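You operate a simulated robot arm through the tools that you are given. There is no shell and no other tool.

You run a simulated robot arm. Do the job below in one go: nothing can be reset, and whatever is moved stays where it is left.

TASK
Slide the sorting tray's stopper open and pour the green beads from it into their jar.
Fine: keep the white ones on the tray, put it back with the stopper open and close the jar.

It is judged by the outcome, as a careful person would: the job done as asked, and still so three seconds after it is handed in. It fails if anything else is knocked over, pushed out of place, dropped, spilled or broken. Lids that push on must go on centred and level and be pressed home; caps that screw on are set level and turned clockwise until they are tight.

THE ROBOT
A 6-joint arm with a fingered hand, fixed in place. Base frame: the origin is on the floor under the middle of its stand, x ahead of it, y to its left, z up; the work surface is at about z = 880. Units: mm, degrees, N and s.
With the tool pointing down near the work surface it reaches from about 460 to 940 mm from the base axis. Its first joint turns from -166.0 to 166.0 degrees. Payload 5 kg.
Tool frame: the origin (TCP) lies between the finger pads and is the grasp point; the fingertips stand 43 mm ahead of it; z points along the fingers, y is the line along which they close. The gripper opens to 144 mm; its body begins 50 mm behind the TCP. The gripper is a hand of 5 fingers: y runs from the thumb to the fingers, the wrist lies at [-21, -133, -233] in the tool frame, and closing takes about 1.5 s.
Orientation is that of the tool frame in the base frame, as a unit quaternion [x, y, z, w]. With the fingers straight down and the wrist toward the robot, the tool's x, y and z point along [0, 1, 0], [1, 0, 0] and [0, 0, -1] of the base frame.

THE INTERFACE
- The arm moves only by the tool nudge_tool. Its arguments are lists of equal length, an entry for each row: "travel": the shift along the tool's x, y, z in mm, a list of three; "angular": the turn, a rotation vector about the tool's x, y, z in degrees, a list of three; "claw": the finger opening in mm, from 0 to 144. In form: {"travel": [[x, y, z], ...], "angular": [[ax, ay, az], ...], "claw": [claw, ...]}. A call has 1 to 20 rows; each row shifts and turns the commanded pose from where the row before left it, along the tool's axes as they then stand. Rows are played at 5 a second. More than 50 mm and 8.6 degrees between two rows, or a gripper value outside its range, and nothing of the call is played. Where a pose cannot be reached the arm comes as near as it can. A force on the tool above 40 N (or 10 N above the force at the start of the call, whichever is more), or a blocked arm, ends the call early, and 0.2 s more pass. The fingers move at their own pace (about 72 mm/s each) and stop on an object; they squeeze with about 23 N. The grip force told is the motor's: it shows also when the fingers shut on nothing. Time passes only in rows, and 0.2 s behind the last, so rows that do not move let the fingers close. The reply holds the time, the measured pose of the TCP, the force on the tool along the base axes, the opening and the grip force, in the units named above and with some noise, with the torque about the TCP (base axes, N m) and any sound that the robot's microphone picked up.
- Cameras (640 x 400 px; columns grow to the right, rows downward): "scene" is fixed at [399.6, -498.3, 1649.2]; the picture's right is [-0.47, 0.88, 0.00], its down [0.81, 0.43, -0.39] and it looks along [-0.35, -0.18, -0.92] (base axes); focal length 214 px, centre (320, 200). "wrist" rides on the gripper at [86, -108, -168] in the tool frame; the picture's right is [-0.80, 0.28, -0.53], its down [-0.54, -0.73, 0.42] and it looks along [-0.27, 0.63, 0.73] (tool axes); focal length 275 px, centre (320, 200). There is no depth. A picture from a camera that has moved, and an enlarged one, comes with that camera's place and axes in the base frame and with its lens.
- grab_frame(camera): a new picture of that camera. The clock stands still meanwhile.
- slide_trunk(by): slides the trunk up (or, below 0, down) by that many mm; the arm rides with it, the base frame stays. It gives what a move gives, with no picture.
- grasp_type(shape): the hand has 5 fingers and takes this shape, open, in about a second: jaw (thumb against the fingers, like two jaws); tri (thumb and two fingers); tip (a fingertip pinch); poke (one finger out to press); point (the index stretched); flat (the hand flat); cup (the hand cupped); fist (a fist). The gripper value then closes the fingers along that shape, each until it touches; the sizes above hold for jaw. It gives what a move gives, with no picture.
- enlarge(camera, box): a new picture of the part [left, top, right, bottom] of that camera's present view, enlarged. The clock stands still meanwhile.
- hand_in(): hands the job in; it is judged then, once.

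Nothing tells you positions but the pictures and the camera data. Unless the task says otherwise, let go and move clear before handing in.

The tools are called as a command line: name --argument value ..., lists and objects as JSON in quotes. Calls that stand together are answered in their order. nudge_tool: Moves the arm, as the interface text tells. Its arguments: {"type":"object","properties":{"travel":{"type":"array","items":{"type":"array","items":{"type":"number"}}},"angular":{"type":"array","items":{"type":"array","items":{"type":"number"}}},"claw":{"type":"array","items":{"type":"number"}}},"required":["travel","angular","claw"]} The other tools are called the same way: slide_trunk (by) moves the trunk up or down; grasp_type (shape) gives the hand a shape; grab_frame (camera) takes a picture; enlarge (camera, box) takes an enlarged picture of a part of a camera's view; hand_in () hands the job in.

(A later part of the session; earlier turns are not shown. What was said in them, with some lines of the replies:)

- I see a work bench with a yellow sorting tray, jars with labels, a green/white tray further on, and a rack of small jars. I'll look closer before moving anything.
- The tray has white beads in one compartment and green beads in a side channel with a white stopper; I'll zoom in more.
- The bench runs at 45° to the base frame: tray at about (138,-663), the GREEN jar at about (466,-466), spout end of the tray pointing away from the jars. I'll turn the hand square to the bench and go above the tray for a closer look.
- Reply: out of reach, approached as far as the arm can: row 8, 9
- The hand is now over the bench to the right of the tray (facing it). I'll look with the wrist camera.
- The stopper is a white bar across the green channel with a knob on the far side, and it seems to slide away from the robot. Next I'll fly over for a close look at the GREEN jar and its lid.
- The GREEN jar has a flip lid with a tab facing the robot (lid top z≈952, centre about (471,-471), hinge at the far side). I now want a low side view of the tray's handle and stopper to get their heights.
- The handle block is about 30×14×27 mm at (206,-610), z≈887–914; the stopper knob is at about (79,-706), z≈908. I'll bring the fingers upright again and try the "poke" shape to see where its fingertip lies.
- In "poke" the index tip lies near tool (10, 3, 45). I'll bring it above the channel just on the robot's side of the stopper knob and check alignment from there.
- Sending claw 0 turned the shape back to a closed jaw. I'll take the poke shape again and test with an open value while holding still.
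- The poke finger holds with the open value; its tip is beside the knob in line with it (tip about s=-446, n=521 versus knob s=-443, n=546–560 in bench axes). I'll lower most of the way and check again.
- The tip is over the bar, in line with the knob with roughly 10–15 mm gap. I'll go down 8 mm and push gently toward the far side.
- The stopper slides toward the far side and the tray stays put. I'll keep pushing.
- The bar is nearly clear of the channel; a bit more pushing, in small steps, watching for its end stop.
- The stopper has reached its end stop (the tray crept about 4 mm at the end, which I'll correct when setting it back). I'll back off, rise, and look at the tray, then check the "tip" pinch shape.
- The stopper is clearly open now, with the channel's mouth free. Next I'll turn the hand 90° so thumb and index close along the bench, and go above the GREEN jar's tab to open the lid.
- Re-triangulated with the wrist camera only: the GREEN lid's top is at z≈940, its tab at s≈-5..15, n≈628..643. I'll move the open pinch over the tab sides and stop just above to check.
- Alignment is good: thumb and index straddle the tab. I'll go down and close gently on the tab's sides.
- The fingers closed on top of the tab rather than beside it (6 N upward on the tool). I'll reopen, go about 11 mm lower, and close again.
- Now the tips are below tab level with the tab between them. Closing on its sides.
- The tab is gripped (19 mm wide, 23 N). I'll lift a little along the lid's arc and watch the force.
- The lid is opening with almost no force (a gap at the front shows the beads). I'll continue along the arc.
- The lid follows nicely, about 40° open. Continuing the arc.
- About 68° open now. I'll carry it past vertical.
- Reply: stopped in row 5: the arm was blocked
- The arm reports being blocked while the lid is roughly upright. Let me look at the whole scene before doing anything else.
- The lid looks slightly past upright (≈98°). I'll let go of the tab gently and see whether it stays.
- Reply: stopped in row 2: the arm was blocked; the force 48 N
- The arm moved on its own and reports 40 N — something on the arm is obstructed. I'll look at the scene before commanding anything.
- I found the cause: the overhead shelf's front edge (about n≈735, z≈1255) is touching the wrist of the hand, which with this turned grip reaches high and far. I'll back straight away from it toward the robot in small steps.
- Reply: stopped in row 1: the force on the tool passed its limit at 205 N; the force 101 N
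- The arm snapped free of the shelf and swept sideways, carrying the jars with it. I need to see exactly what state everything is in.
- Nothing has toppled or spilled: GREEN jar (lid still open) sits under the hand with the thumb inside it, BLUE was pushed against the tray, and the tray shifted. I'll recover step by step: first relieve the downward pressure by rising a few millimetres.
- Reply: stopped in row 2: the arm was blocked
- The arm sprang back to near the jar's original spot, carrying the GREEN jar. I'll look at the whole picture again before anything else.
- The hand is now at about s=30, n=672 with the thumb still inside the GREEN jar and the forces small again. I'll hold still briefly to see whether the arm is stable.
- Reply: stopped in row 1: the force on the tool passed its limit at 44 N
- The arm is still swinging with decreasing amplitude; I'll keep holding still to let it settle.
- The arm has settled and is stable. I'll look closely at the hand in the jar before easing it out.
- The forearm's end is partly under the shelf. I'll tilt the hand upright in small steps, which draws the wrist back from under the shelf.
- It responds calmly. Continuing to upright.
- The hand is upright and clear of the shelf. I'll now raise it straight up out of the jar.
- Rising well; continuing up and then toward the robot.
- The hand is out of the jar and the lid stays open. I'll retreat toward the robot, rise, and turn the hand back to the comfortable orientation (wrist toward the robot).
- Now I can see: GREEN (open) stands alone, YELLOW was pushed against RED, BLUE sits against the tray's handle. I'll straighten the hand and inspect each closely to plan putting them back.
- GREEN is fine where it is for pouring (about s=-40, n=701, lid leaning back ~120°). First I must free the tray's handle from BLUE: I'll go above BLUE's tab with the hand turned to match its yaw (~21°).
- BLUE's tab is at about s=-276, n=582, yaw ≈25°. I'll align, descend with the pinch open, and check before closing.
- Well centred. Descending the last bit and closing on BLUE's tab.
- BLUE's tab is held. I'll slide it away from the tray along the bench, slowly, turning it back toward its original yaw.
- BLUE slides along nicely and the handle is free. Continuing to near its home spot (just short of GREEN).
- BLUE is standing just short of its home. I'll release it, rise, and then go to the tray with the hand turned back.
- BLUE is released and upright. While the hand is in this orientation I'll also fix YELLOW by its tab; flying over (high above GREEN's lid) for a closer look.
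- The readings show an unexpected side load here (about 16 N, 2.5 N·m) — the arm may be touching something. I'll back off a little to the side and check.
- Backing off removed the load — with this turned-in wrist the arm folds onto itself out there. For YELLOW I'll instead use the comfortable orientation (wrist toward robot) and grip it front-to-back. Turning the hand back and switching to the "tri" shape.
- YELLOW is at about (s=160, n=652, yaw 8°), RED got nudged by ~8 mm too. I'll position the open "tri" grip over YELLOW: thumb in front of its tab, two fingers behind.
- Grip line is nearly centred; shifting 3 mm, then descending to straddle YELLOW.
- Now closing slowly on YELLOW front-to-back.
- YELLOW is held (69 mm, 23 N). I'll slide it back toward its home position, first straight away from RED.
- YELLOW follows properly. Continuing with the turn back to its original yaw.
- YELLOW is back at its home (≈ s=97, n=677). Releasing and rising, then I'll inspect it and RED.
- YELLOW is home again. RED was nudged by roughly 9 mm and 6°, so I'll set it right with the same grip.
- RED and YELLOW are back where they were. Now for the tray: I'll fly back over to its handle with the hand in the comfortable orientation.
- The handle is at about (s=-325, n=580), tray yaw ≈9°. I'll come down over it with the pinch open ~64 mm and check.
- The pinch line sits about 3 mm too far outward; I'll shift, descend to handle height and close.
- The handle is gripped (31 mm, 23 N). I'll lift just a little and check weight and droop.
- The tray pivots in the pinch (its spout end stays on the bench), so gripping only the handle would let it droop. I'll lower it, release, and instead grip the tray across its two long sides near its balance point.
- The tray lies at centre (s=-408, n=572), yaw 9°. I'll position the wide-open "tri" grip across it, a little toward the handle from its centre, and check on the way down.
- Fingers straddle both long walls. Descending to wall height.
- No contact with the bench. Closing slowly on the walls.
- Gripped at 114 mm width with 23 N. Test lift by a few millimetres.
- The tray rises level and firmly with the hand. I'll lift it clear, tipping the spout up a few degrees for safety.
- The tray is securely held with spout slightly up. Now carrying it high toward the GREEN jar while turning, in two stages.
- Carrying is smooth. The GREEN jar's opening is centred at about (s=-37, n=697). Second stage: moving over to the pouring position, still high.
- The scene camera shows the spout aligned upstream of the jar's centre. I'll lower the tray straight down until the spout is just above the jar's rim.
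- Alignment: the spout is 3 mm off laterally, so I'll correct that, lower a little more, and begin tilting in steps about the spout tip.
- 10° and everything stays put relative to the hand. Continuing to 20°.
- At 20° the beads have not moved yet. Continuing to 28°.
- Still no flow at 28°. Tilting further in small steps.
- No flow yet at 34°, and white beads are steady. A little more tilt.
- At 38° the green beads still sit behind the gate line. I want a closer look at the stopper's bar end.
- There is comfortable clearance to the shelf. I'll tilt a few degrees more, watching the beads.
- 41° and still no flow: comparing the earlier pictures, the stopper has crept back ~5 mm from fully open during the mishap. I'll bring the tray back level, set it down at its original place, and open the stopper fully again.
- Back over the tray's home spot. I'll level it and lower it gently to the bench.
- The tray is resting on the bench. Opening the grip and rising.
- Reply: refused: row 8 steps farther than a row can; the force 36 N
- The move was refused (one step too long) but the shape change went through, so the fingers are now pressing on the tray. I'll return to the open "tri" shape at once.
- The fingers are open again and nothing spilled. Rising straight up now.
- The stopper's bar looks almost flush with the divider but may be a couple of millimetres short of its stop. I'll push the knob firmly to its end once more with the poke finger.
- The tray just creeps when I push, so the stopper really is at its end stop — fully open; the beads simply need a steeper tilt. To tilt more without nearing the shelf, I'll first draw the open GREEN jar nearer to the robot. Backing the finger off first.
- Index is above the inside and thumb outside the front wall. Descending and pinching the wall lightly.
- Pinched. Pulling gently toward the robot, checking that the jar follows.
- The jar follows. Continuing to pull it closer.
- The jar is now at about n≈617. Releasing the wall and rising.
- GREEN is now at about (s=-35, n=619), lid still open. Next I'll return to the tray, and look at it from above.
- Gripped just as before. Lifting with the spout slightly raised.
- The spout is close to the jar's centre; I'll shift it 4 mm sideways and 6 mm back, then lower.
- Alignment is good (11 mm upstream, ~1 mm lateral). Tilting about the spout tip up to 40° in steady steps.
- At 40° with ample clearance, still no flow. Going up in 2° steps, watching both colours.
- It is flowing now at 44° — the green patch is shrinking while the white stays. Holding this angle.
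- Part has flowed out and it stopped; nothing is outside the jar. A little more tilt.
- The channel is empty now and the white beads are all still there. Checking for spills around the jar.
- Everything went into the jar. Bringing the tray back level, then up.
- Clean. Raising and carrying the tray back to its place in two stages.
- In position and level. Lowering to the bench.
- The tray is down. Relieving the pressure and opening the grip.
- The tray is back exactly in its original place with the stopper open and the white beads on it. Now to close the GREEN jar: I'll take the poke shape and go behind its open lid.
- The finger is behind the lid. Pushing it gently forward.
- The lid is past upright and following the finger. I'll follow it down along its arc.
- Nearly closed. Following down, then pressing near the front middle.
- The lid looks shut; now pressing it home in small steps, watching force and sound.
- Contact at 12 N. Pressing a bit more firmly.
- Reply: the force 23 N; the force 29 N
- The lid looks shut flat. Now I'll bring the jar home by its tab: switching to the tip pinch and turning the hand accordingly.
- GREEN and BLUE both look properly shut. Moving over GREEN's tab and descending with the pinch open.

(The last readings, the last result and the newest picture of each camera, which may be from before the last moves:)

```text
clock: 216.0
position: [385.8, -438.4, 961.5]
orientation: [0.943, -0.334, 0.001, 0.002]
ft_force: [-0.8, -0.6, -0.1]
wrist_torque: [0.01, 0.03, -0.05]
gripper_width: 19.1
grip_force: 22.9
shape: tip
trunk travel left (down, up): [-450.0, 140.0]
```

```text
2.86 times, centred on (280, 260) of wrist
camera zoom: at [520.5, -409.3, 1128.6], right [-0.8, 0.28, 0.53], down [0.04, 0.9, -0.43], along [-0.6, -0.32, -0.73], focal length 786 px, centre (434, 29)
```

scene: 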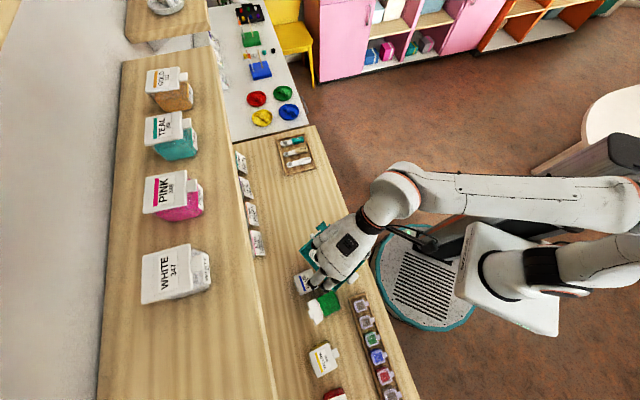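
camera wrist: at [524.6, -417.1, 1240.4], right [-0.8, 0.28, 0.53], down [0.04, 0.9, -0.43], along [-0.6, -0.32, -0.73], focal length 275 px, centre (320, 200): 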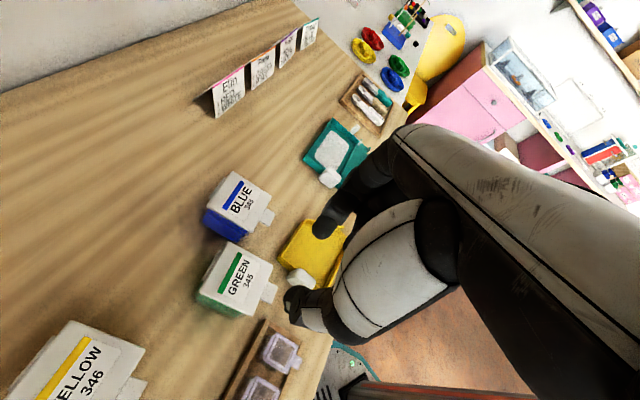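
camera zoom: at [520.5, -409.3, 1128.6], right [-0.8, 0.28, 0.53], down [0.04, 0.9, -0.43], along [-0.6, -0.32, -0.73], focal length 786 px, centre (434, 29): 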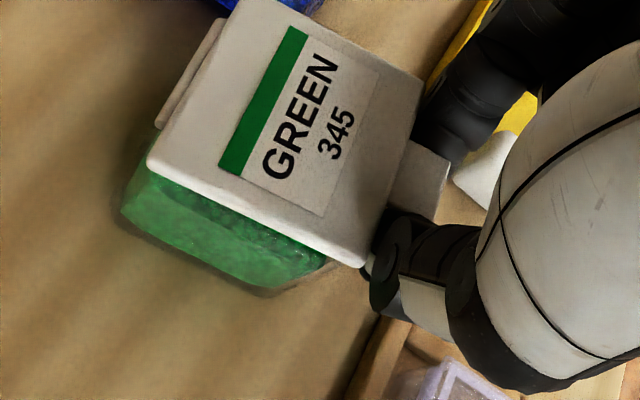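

Held by the tab. Sliding GREEN back to its home place.

nudge_tool --travel '[[7.2, -4.5, 0], [7.09, -4.68, 0], [6.98, -4.84, 0], [6.86, -5.0, 0], [6.74, -5.16, 0], [6.62, -5.32, 0], [6.48, -5.48, 0], [6.36, -5.63, 0], [0, 0, 0]]' --angular '[[0, 0, 1.36], [0, 0, 1.36], [0, 0, 1.36], [0, 0, 1.36], [0, 0, 1.36], [0, 0, 1.36], [0, 0, 1.36], [0, 0, 1.36], [0, 0, 0]]' --claw '[14, 14, 14, 14, 14, 14, 14, 14, 14]'

grab_frame --camera "wrist"

enlarge --camera "scene" --box '[270, 260, 390, 360]'

```text
clock: 218.0
position: [452.3, -448.1, 961.2]
orientation: [0.907, -0.422, 0.001, 0.001]
ft_force: [0.1, 1.5, -0.1]
wrist_torque: [0.04, -0.01, -0.02]
gripper_width: 19.5
grip_force: 22.1
shape: tip
trunk travel left (down, up): [-450.0, 140.0]
```

```text
taken
camera wrist: at [591.1, -444.4, 1128.9], right [-0.73, 0.43, 0.53], down [0.21, 0.88, -0.43], along [-0.65, -0.2, -0.73], focal length 275 px, centre (320, 200)
```

wrist: 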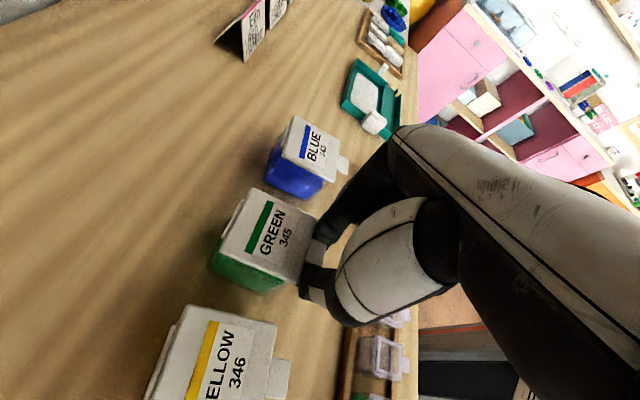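

```text
4.00 times, centred on (330, 310) of scene
camera zoom: at [399.6, -498.3, 1649.2], right [-0.47, 0.88, 0.0], down [0.81, 0.43, -0.39], along [-0.35, -0.18, -0.92], focal length 858 px, centre (280, -240)
```

zoom: 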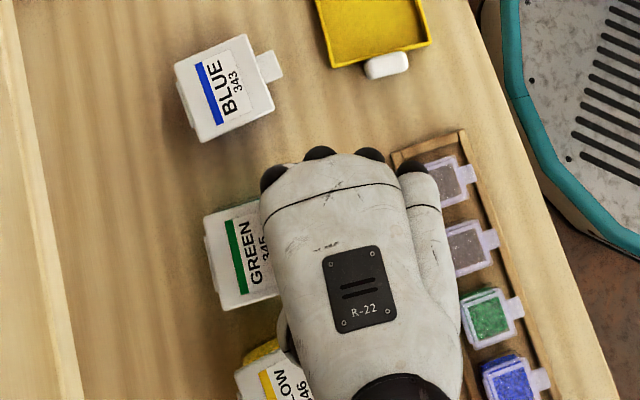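

enlarge --camera "wrist" --box '[190, 170, 350, 310]'

enlarge --camera "scene" --box '[295, 300, 343, 340]'

```text
2.86 times, centred on (270, 240) of wrist
camera zoom: at [591.1, -444.4, 1128.9], right [-0.73, 0.43, 0.53], down [0.21, 0.88, -0.43], along [-0.65, -0.2, -0.73], focal length 786 px, centre (463, 86)
```

zoom: 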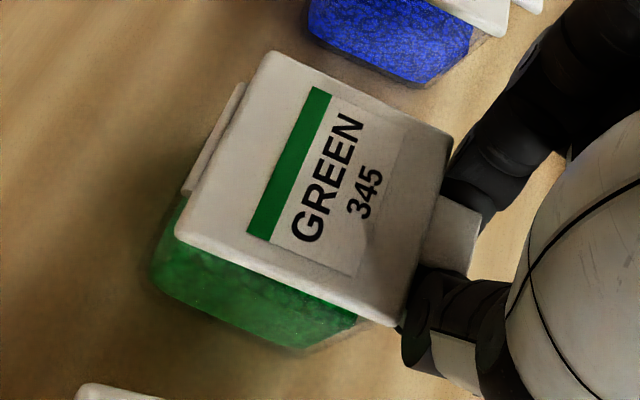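

```text
10.00 times, centred on (319, 320) of scene
camera zoom: at [399.6, -498.3, 1649.2], right [-0.47, 0.88, 0.0], down [0.81, 0.43, -0.39], along [-0.35, -0.18, -0.92], focal length 2145 px, centre (330, -1000)
```

zoom: 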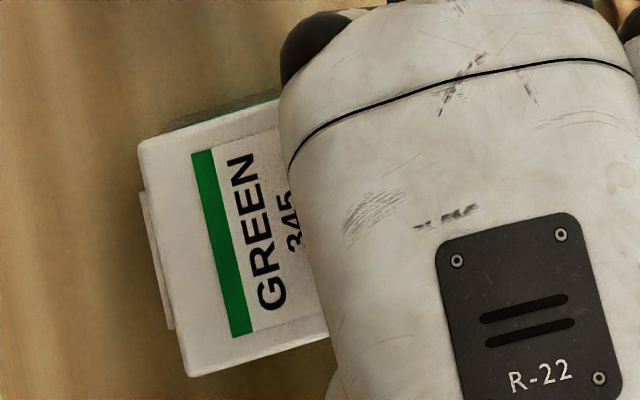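

By comparison with the first picture, GREEN is ~7 mm too far back and 2 mm sideways; correcting while I still hold the tab.

nudge_tool --travel '[[-3.5, 1.5, 0], [-3.5, 1.5, 0], [0, 0, 0]]' --angular '[[0, 0, 0.5], [0, 0, 0.5], [0, 0, 0]]' --claw '[14, 14, 14]'

enlarge --camera "scene" --box '[295, 300, 343, 340]'

```text
clock: 218.8
position: [445.5, -443.7, 961.3]
orientation: [0.903, -0.429, 0.0, 0.001]
ft_force: [-0.3, 0.0, 0.7]
wrist_torque: [0.0, -0.02, 0.02]
gripper_width: 20.2
grip_force: 23.0
shape: tip
trunk travel left (down, up): [-450.0, 140.0]
```

```text
10.00 times, centred on (319, 320) of scene
camera zoom: at [399.6, -498.3, 1649.2], right [-0.47, 0.88, 0.0], down [0.81, 0.43, -0.39], along [-0.35, -0.18, -0.92], focal length 2145 px, centre (330, -1000)
```

zoom: 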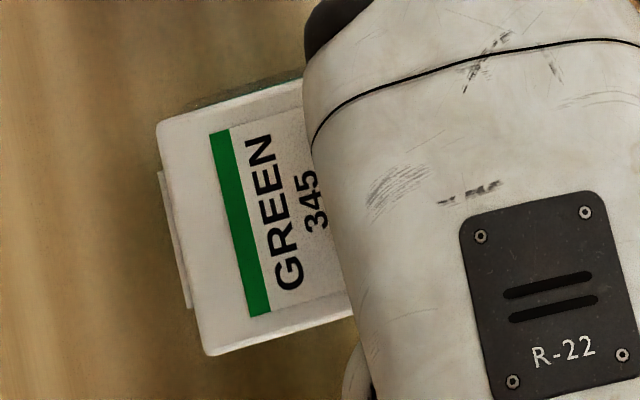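

GREEN is within ~2 mm of its original spot. Releasing and rising; then I'll nudge BLUE the remaining 15 mm to its place.

nudge_tool --travel '[[0, 0, 0], [0, 0, 0], [0, 0, 0], [0, 0, -15], [0, 0, -25], [0, 0, -30], [0, 0, -35], [0, 0, 0]]' --angular '[[0, 0, 0], [0, 0, 0], [0, 0, 0], [0, 0, 0], [0, 0, 0], [0, 0, 0], [0, 0, 0], [0, 0, 0]]' --claw '[26, 36, 48, 48, 48, 48, 48, 48]'

nudge_tool --travel '[[0, 38, 0], [0, 38, 0], [0, 38, 0], [-5, 0, 0], [0, 0, 0]]' --angular '[[0, 0, -2.5], [0, 0, -2.5], [0, 0, -2.5], [0, 0, -2], [0, 0, 0]]' --claw '[48, 48, 48, 48, 48]'

grab_frame --camera "wrist"

enlarge --camera "wrist" --box '[180, 180, 360, 340]'

```text
clock: 220.6
position: [447.0, -443.6, 1068.3]
orientation: [0.903, -0.43, 0.001, 0.001]
ft_force: [-0.8, 0.9, -0.2]
wrist_torque: [-0.01, 0.0, 0.01]
gripper_width: 47.8
grip_force: 0.1
shape: tip
trunk travel left (down, up): [-450.0, 140.0]
```

```text
clock: 221.8
position: [358.7, -518.5, 1065.9]
orientation: [0.935, -0.353, 0.001, 0.001]
ft_force: [0.0, 0.1, -1.6]
wrist_torque: [-0.03, -0.01, 0.01]
gripper_width: 47.8
grip_force: 0.1
shape: tip
trunk travel left (down, up): [-450.0, 140.0]
```

```text
taken
camera wrist: at [494.3, -495.5, 1233.9], right [-0.79, 0.32, 0.53], down [0.07, 0.9, -0.43], along [-0.62, -0.3, -0.73], focal length 275 px, centre (320, 200)
```

wrist: 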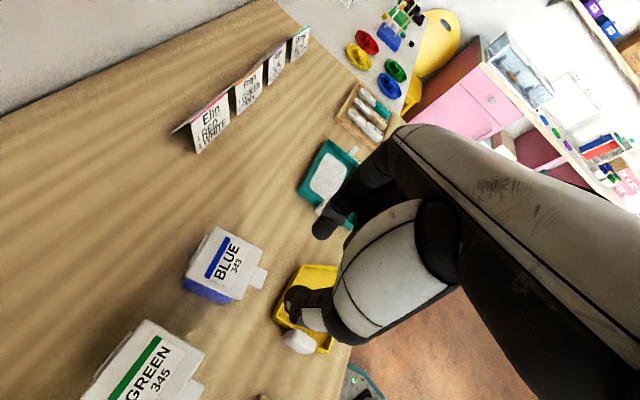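

```text
2.50 times, centred on (270, 260) of wrist
camera zoom: at [494.3, -495.5, 1233.9], right [-0.79, 0.32, 0.53], down [0.07, 0.9, -0.43], along [-0.62, -0.3, -0.73], focal length 688 px, centre (445, 50)
```

zoom: 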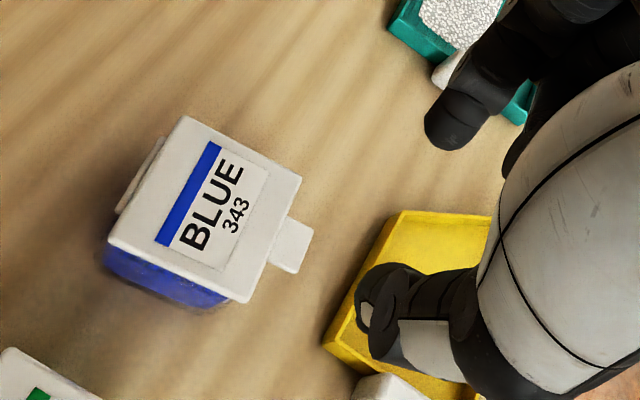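

nudge_tool --travel '[[10.5, 2.5, 0], [0, 0, 30], [0, 0, 30], [0, 0, 30], [0, 0, 0]]' --angular '[[0, 0, 0], [0, 0, 0], [0, 0, 0], [0, 0, 0], [0, 0, 0]]' --claw '[48, 48, 48, 48, 48]'

enlarge --camera "wrist" --box '[200, 190, 360, 330]'

```text
clock: 223.0
position: [361.8, -528.3, 979.3]
orientation: [0.935, -0.354, 0.0, 0.002]
ft_force: [-0.1, -0.1, -1.2]
wrist_torque: [0.02, 0.01, 0.0]
gripper_width: 47.8
grip_force: 0.0
shape: tip
trunk travel left (down, up): [-450.0, 140.0]
```

```text
2.86 times, centred on (280, 260) of wrist
camera zoom: at [498.8, -505.4, 1146.7], right [-0.79, 0.32, 0.53], down [0.07, 0.9, -0.43], along [-0.62, -0.3, -0.73], focal length 786 px, centre (434, 29)
```

zoom: 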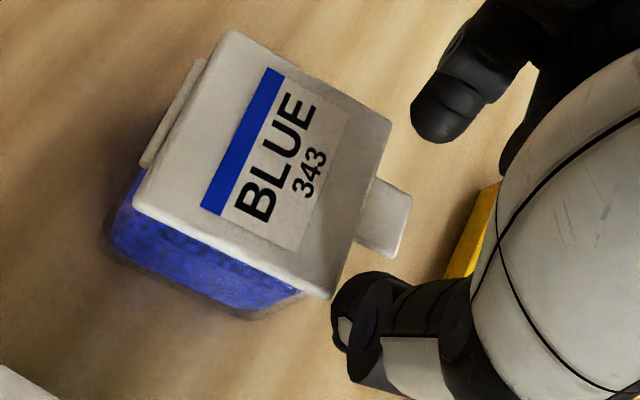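

nudge_tool --travel '[[2.5, 0, 9], [0, 0, 9], [0, 0, 0], [0, 0, 0], [0, 0, 0], [0, 0, 0], [0, 0, 0], [0, 0, 0]]' --angular '[[0, 0, 0], [0, 0, 0], [0, 0, 0], [0, 0, 0], [0, 0, 0], [0, 0, 0], [0, 0, 0], [0, 0, 0]]' --claw '[48, 48, 40, 32, 26, 20, 14, 14]'

enlarge --camera "scene" --box '[280, 260, 328, 300]'

```text
clock: 224.8
position: [363.8, -528.7, 960.0]
orientation: [0.936, -0.353, 0.001, 0.001]
ft_force: [0.8, -0.1, -0.2]
wrist_torque: [-0.02, -0.01, 0.04]
gripper_width: 14.1
grip_force: 0.1
shape: tip
trunk travel left (down, up): [-450.0, 140.0]
```

```text
10.00 times, centred on (304, 280) of scene
camera zoom: at [399.6, -498.3, 1649.2], right [-0.47, 0.88, 0.0], down [0.81, 0.43, -0.39], along [-0.35, -0.18, -0.92], focal length 2145 px, centre (480, -600)
```

zoom: 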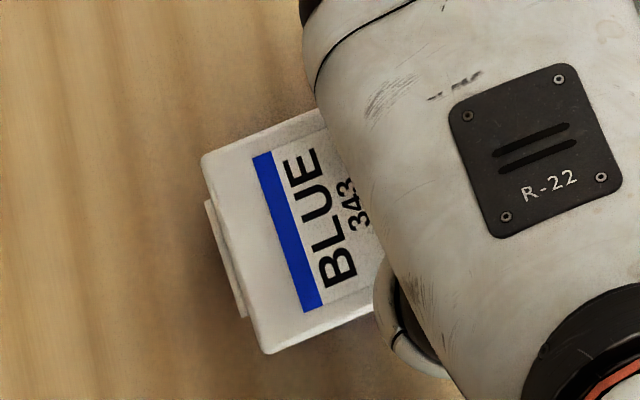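

The fingers closed without catching the tab; let me look.

enlarge --camera "wrist" --box '[200, 190, 360, 330]'

```text
2.86 times, centred on (280, 260) of wrist
camera zoom: at [501.2, -505.8, 1127.5], right [-0.79, 0.32, 0.53], down [0.07, 0.9, -0.43], along [-0.62, -0.3, -0.73], focal length 786 px, centre (434, 29)
```

zoom: 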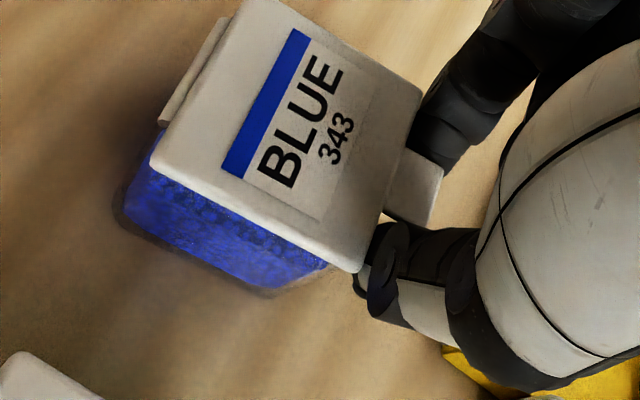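

nudge_tool --travel '[[0, 0, 0], [0, 0, 0], [0, 0, 0]]' --angular '[[0, 0, 0], [0, 0, 0], [0, 0, 0]]' --claw '[10, 6, 4]'

enlarge --camera "wrist" --box '[200, 190, 360, 330]'

```text
clock: 225.6
position: [365.2, -529.1, 959.2]
orientation: [0.935, -0.354, 0.001, 0.002]
ft_force: [0.9, -0.2, -0.2]
wrist_torque: [0.0, 0.01, -0.05]
gripper_width: 17.9
grip_force: 23.1
shape: tip
trunk travel left (down, up): [-450.0, 140.0]
```

```text
2.86 times, centred on (280, 260) of wrist
camera zoom: at [501.0, -505.9, 1127.4], right [-0.78, 0.32, 0.53], down [0.07, 0.9, -0.43], along [-0.62, -0.3, -0.73], focal length 786 px, centre (434, 29)
```

zoom: 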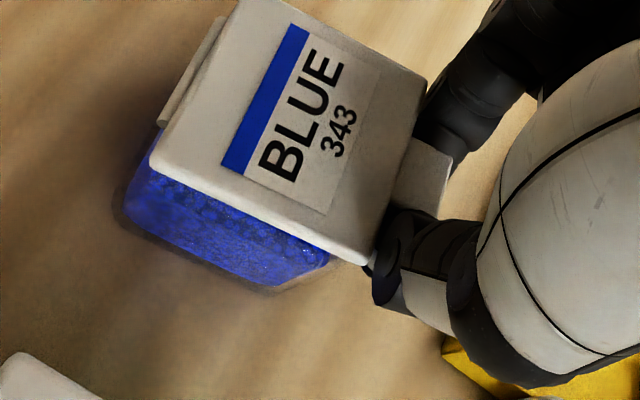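

Now it is held properly (18 mm, 23 N). Sliding BLUE its last 16 mm to home.

nudge_tool --travel '[[-1.85, -5.57, 0], [-1.85, -5.57, 0], [-1.85, -5.57, 0], [0, 0, 0]]' --angular '[[0, 0, 0], [0, 0, 0], [0, 0, 0], [0, 0, 0]]' --claw '[4, 4, 4, 4]'

enlarge --camera "scene" --box '[280, 260, 328, 300]'

```text
clock: 226.6
position: [372.5, -512.7, 959.3]
orientation: [0.935, -0.353, 0.0, 0.002]
ft_force: [0.2, 0.3, 1.1]
wrist_torque: [-0.02, 0.01, -0.01]
gripper_width: 18.0
grip_force: 22.4
shape: tip
trunk travel left (down, up): [-450.0, 140.0]
```

```text
10.00 times, centred on (304, 280) of scene
camera zoom: at [399.6, -498.3, 1649.2], right [-0.47, 0.88, 0.0], down [0.81, 0.43, -0.39], along [-0.35, -0.18, -0.92], focal length 2145 px, centre (480, -600)
```

zoom: 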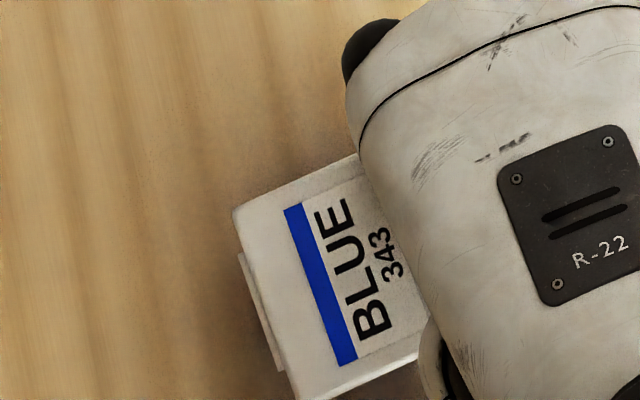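

BLUE is home within ~2 mm. Releasing and rising clear.

nudge_tool --travel '[[0, 0, 0], [0, 0, 0], [0, 0, 0], [0, 0, 0], [0, 0, -15], [0, 0, -25], [0, 0, -30], [0, 0, -35], [0, 0, 0]]' --angular '[[0, 0, 0], [0, 0, 0], [0, 0, 0], [0, 0, 0], [0, 0, 0], [0, 0, 0], [0, 0, 0], [0, 0, 0], [0, 0, 0]]' --claw '[20, 30, 40, 48, 48, 48, 48, 48, 48]'

nudge_tool --travel '[[-20, 0, 0], [-30, 0, 0], [-30, 0, 0], [0, 0, 0], [0, 0, 0], [0, 0, 0], [0, 0, 0], [0, 0, 0], [0, 0, 0], [0, 0, 0], [0, 0, 0], [0, 0, 0], [0, 0, 0], [0, 0, 0], [0, 0, 0], [0, 0, 0]]' --angular '[[0, 0, 0], [0, 0, 0], [0, 0, 0], [0, 0, -7.2], [0, 0, -7.2], [0, 0, -7.2], [0, 0, -7.2], [0, 0, -7.2], [0, 0, -7.2], [0, 0, -7.2], [0, 0, -7.2], [0, 0, -7.2], [0, 0, -7.2], [0, 0, -7.2], [0, 0, -7.2], [0, 0, 0]]' --claw '[48, 48, 48, 48, 48, 48, 48, 48, 48, 48, 48, 48, 48, 48, 48, 48]'

grab_frame --camera "scene"

grab_frame --camera "wrist"

```text
clock: 228.6
position: [372.2, -509.9, 1064.5]
orientation: [0.935, -0.354, 0.001, 0.002]
ft_force: [-0.5, 0.0, 0.7]
wrist_torque: [0.02, -0.01, 0.0]
gripper_width: 47.7
grip_force: 0.2
shape: tip
trunk travel left (down, up): [-450.0, 140.0]
```

```text
clock: 232.0
position: [312.1, -457.8, 1062.9]
orientation: [0.924, 0.382, 0.0, 0.001]
ft_force: [0.0, 0.0, 0.2]
wrist_torque: [0.0, -0.01, 0.02]
gripper_width: 47.5
grip_force: 0.1
shape: tip
trunk travel left (down, up): [-450.0, 140.0]
```

```text
taken
```

scene: 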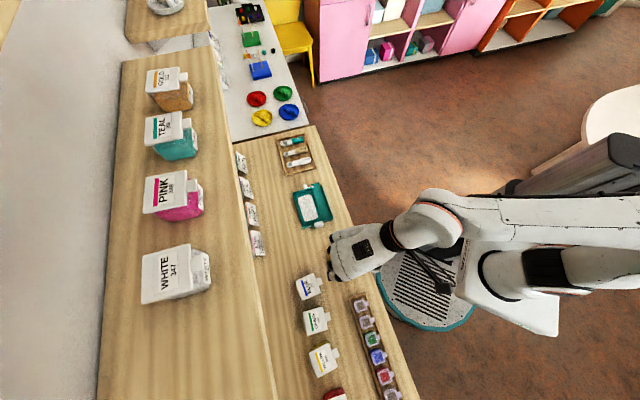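

```text
taken
camera wrist: at [296.2, -321.3, 1231.1], right [-0.36, -0.76, 0.54], down [-0.9, 0.13, -0.42], along [0.25, -0.63, -0.73], focal length 275 px, centre (320, 200)
```

wrist: 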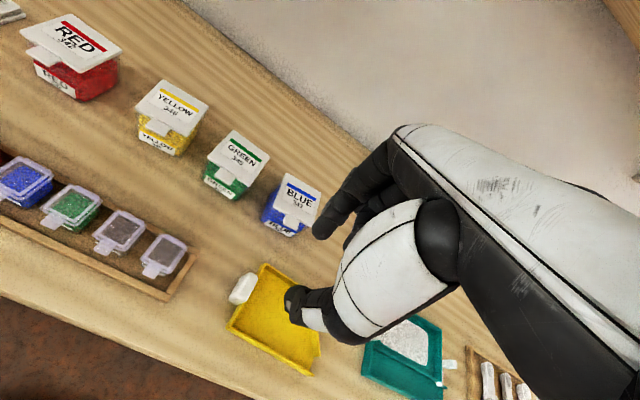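

Everything is back in line. Verifying details: GREEN's lid, and each item's position against the first pictures.

enlarge --camera "wrist" --box '[190, 120, 330, 240]'

enlarge --camera "scene" --box '[280, 300, 440, 400]'

enlarge --camera "scene" --box '[280, 220, 440, 320]'

enlarge --camera "scene" --box '[240, 120, 400, 220]'

enlarge --camera "scene" --box '[295, 300, 343, 340]'

```text
3.33 times, centred on (260, 180) of wrist
camera zoom: at [296.2, -321.3, 1231.1], right [-0.36, -0.76, 0.54], down [-0.9, 0.13, -0.42], along [0.25, -0.63, -0.73], focal length 918 px, centre (520, 267)
```

zoom: 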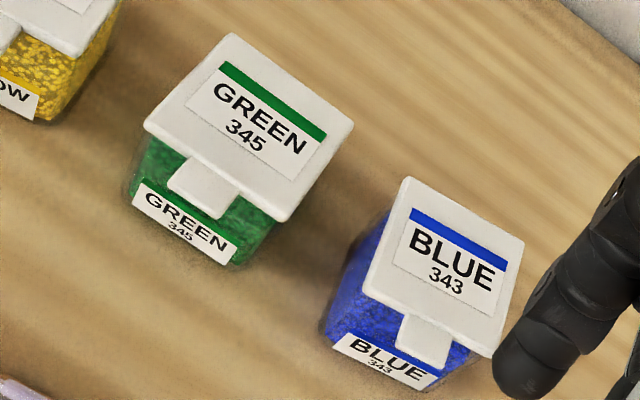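

```text
4.00 times, centred on (360, 350) of scene
camera zoom: at [399.6, -498.3, 1649.2], right [-0.47, 0.88, 0.0], down [0.81, 0.43, -0.39], along [-0.35, -0.18, -0.92], focal length 858 px, centre (160, -400)
```

zoom: 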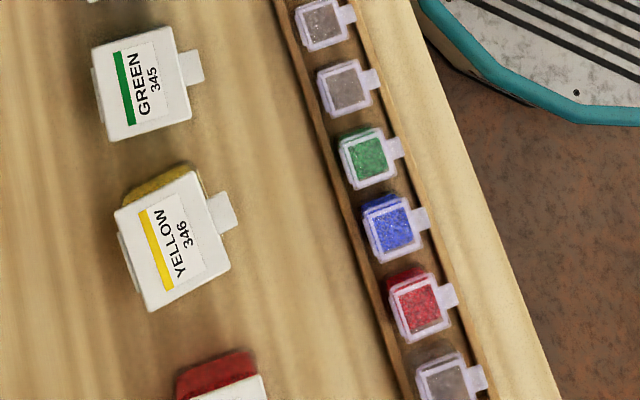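

```text
4.00 times, centred on (360, 270) of scene
camera zoom: at [399.6, -498.3, 1649.2], right [-0.47, 0.88, 0.0], down [0.81, 0.43, -0.39], along [-0.35, -0.18, -0.92], focal length 858 px, centre (160, -80)
```

zoom: 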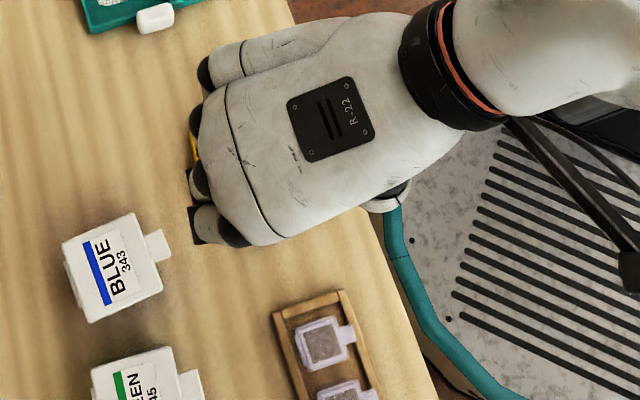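

```text
4.00 times, centred on (320, 170) of scene
camera zoom: at [399.6, -498.3, 1649.2], right [-0.47, 0.88, 0.0], down [0.81, 0.43, -0.39], along [-0.35, -0.18, -0.92], focal length 858 px, centre (320, 320)
```

zoom: 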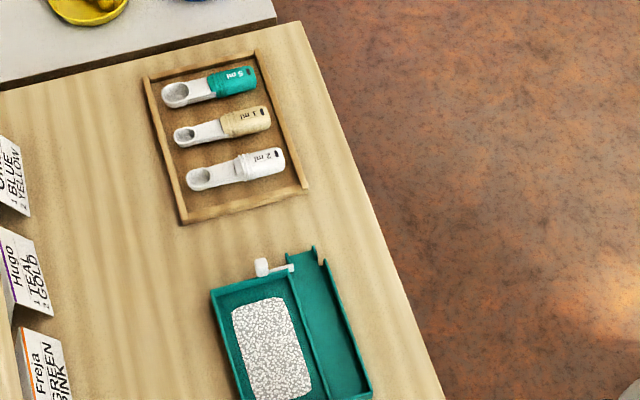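

```text
10.00 times, centred on (319, 320) of scene
camera zoom: at [399.6, -498.3, 1649.2], right [-0.47, 0.88, 0.0], down [0.81, 0.43, -0.39], along [-0.35, -0.18, -0.92], focal length 2145 px, centre (330, -1000)
```

zoom: 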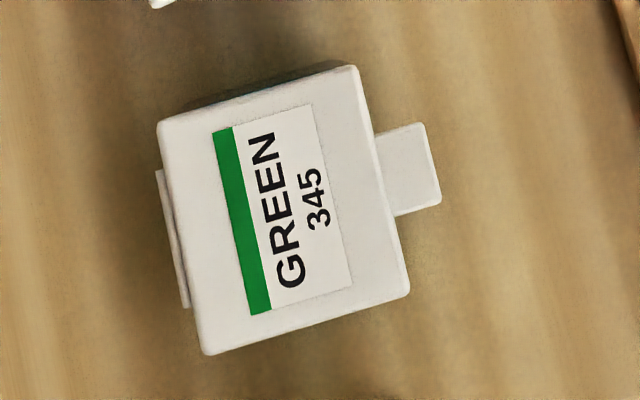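

GREEN and the rest match their first positions closely. To be sure GREEN's lid is fully down, I'll take a low side view.

nudge_tool --travel '[[-27, -31, 0], [-27, -31, 0], [-27, -31, 0], [-27, -31, 0], [0, 0, 0], [0, 0, 0], [0, 0, 0], [0, 0, 0], [0, 0, 0], [0, 0, 0], [0, 0, 0]]' --angular '[[0, 0, 0], [0, 0, 0], [0, 0, 0], [0, 0, 0], [-7.5, 0, 0], [-7.5, 0, 0], [-7.5, 0, 0], [-7.5, 0, 0], [-7.5, 0, 0], [-7.5, 0, 0], [0, 0, 0]]' --claw '[48, 48, 48, 48, 48, 48, 48, 48, 48, 48, 48]'

grab_frame --camera "wrist"

enlarge --camera "wrist" --box '[60, 90, 280, 250]'

```text
clock: 234.4
position: [148.3, -447.3, 1063.9]
orientation: [0.853, 0.353, 0.146, 0.356]
ft_force: [-0.9, -0.1, 0.0]
wrist_torque: [0.01, 0.0, 0.02]
gripper_width: 47.7
grip_force: 0.0
shape: tip
trunk travel left (down, up): [-450.0, 140.0]
```

```text
taken
camera wrist: at [70.8, -249.0, 1105.2], right [-0.69, -0.43, 0.58], down [-0.53, -0.24, -0.81], along [0.49, -0.87, -0.07], focal length 275 px, centre (320, 200)
```

wrist: 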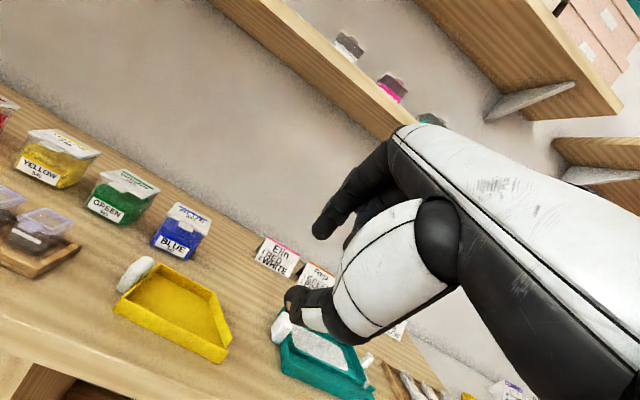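

```text
2.50 times, centred on (170, 170) of wrist
camera zoom: at [70.8, -249.0, 1105.2], right [-0.69, -0.43, 0.58], down [-0.53, -0.24, -0.81], along [0.49, -0.87, -0.07], focal length 688 px, centre (695, 275)
```

zoom: 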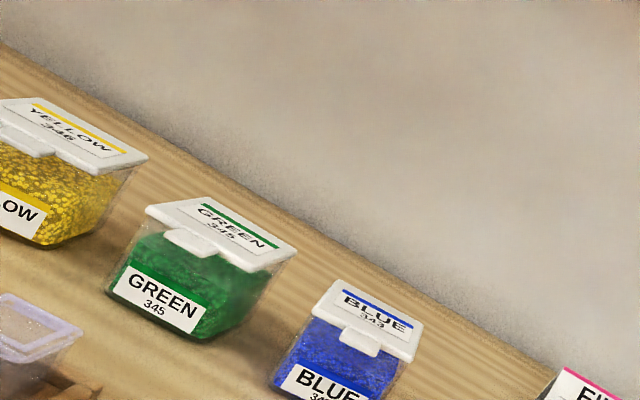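

enlarge --camera "wrist" --box '[75, 155, 165, 235]'

enlarge --camera "wrist" --box '[10, 115, 110, 200]'

enlarge --camera "wrist" --box '[140, 190, 230, 270]'

```text
5.00 times, centred on (120, 195) of wrist
camera zoom: at [70.8, -249.0, 1105.2], right [-0.69, -0.43, 0.58], down [-0.53, -0.24, -0.81], along [0.49, -0.87, -0.07], focal length 1376 px, centre (1320, 225)
```

zoom: 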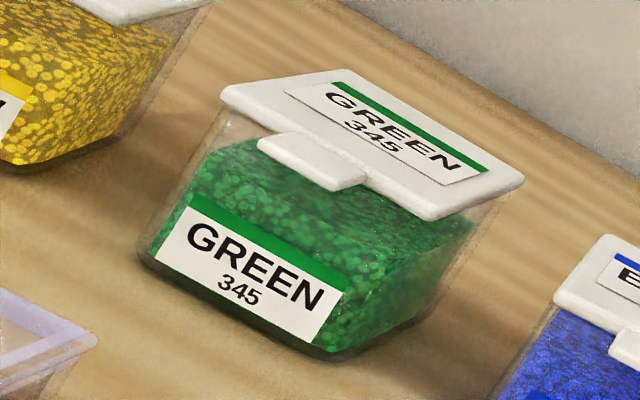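

```text
4.71 times, centred on (60, 158) of wrist
camera zoom: at [70.8, -249.0, 1105.2], right [-0.69, -0.43, 0.58], down [-0.53, -0.24, -0.81], along [0.49, -0.87, -0.07], focal length 1295 px, centre (1544, 400)
```

zoom: 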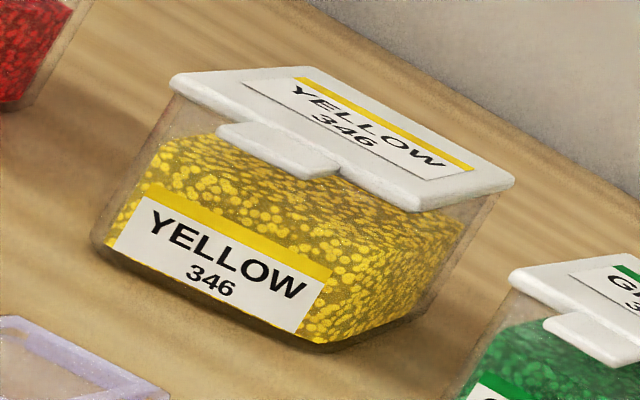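

```text
5.00 times, centred on (185, 230) of wrist
camera zoom: at [70.8, -249.0, 1105.2], right [-0.69, -0.43, 0.58], down [-0.53, -0.24, -0.81], along [0.49, -0.87, -0.07], focal length 1376 px, centre (995, 50)
```

zoom: 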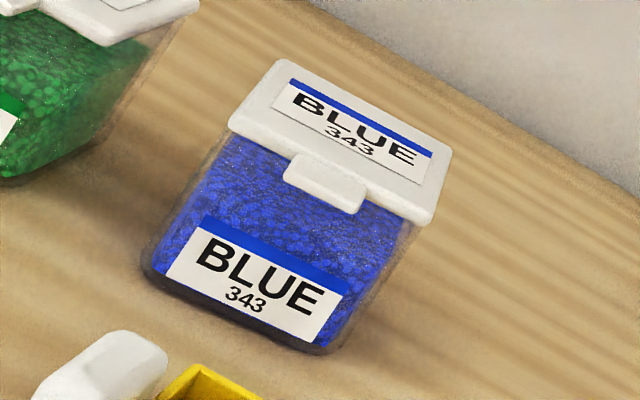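

GREEN's lid sits flush and level just like its neighbours'. One last check of the bench for stray beads and of the cards and shelf.

grab_frame --camera "scene"

enlarge --camera "scene" --box '[280, 270, 400, 350]'

enlarge --camera "scene" --box '[225, 140, 305, 270]'

enlarge --camera "scene" --box '[280, 175, 344, 235]'

```text
taken
```

scene: 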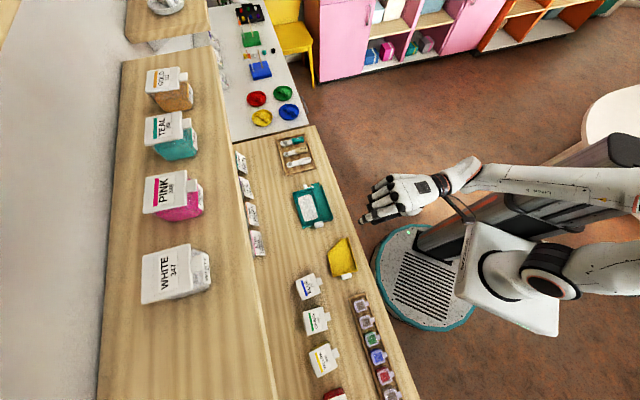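

```text
5.00 times, centred on (340, 310) of scene
camera zoom: at [399.6, -498.3, 1649.2], right [-0.47, 0.88, 0.0], down [0.81, 0.43, -0.39], along [-0.35, -0.18, -0.92], focal length 1072 px, centre (220, -350)
```

zoom: 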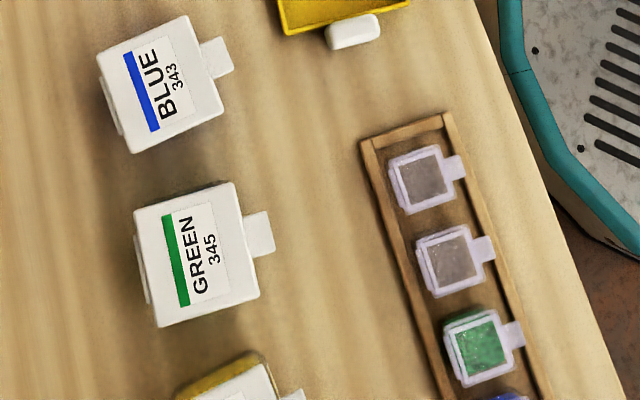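

```text
3.08 times, centred on (265, 205) of scene
camera zoom: at [399.6, -498.3, 1649.2], right [-0.47, 0.88, 0.0], down [0.81, 0.43, -0.39], along [-0.35, -0.18, -0.92], focal length 660 px, centre (489, 185)
```

zoom: 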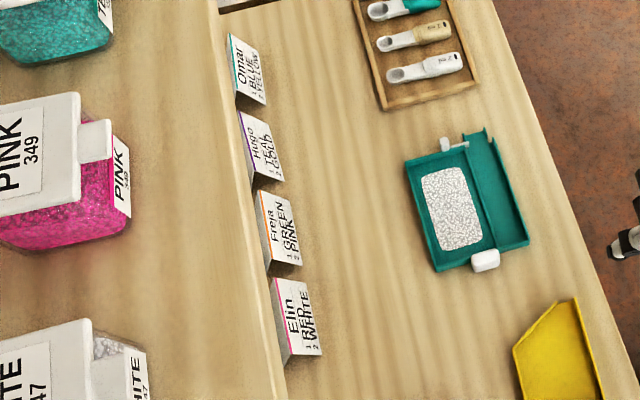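

```text
6.67 times, centred on (312, 205) of scene
camera zoom: at [399.6, -498.3, 1649.2], right [-0.47, 0.88, 0.0], down [0.81, 0.43, -0.39], along [-0.35, -0.18, -0.92], focal length 1430 px, centre (373, 167)
```

zoom: 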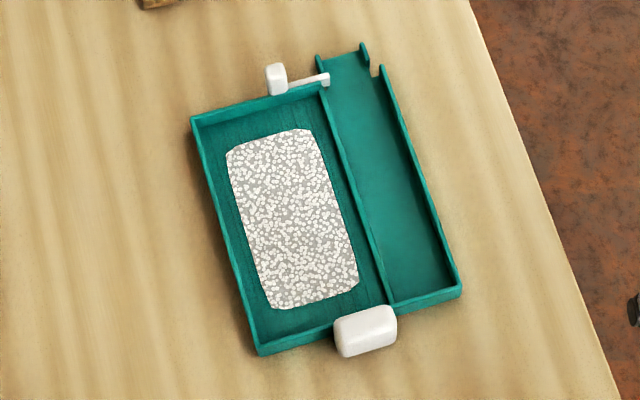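

The tray is back in its starting place with the stopper open, the channel empty and all the white beads on it. The GREEN jar is closed, the neighbouring jars are back in place, nothing is spilled, and the hand is clear. I'm handing in.

hand_in

```text
The job is handed in.
```

The green beads are in the GREEN 345 jar and its lid is shut. The white beads are all still on the tray, and the tray is back in its original place with the stopper open. I saw no spilled beads in the last pictures. The result of the judging isn't known yet.

It did not go cleanly. While I was opening the GREEN lid, the wrist hit the overhead shelf and the arm whipped sideways. That dragged the GREEN jar along and knocked the BLUE, YELLOW and RED jars and the tray out of place. Nothing tipped over, and I put everything back by comparing with the first pictures.

- **GREEN, BLUE and RED jars:** each is within about 2–4 mm of where it started. RED and BLUE may still be turned a degree or two.
- **YELLOW jar:** it sits about 5–6 mm further back than before; I left it there rather than risk moving it again.
- **GREEN lid:** I pressed it with about 29 N and heard no click. From the side it sits flush and level, like the jar next to it.
- **Shelf:** the wrist hit it hard, but the jars on it and the name cards look unmoved.
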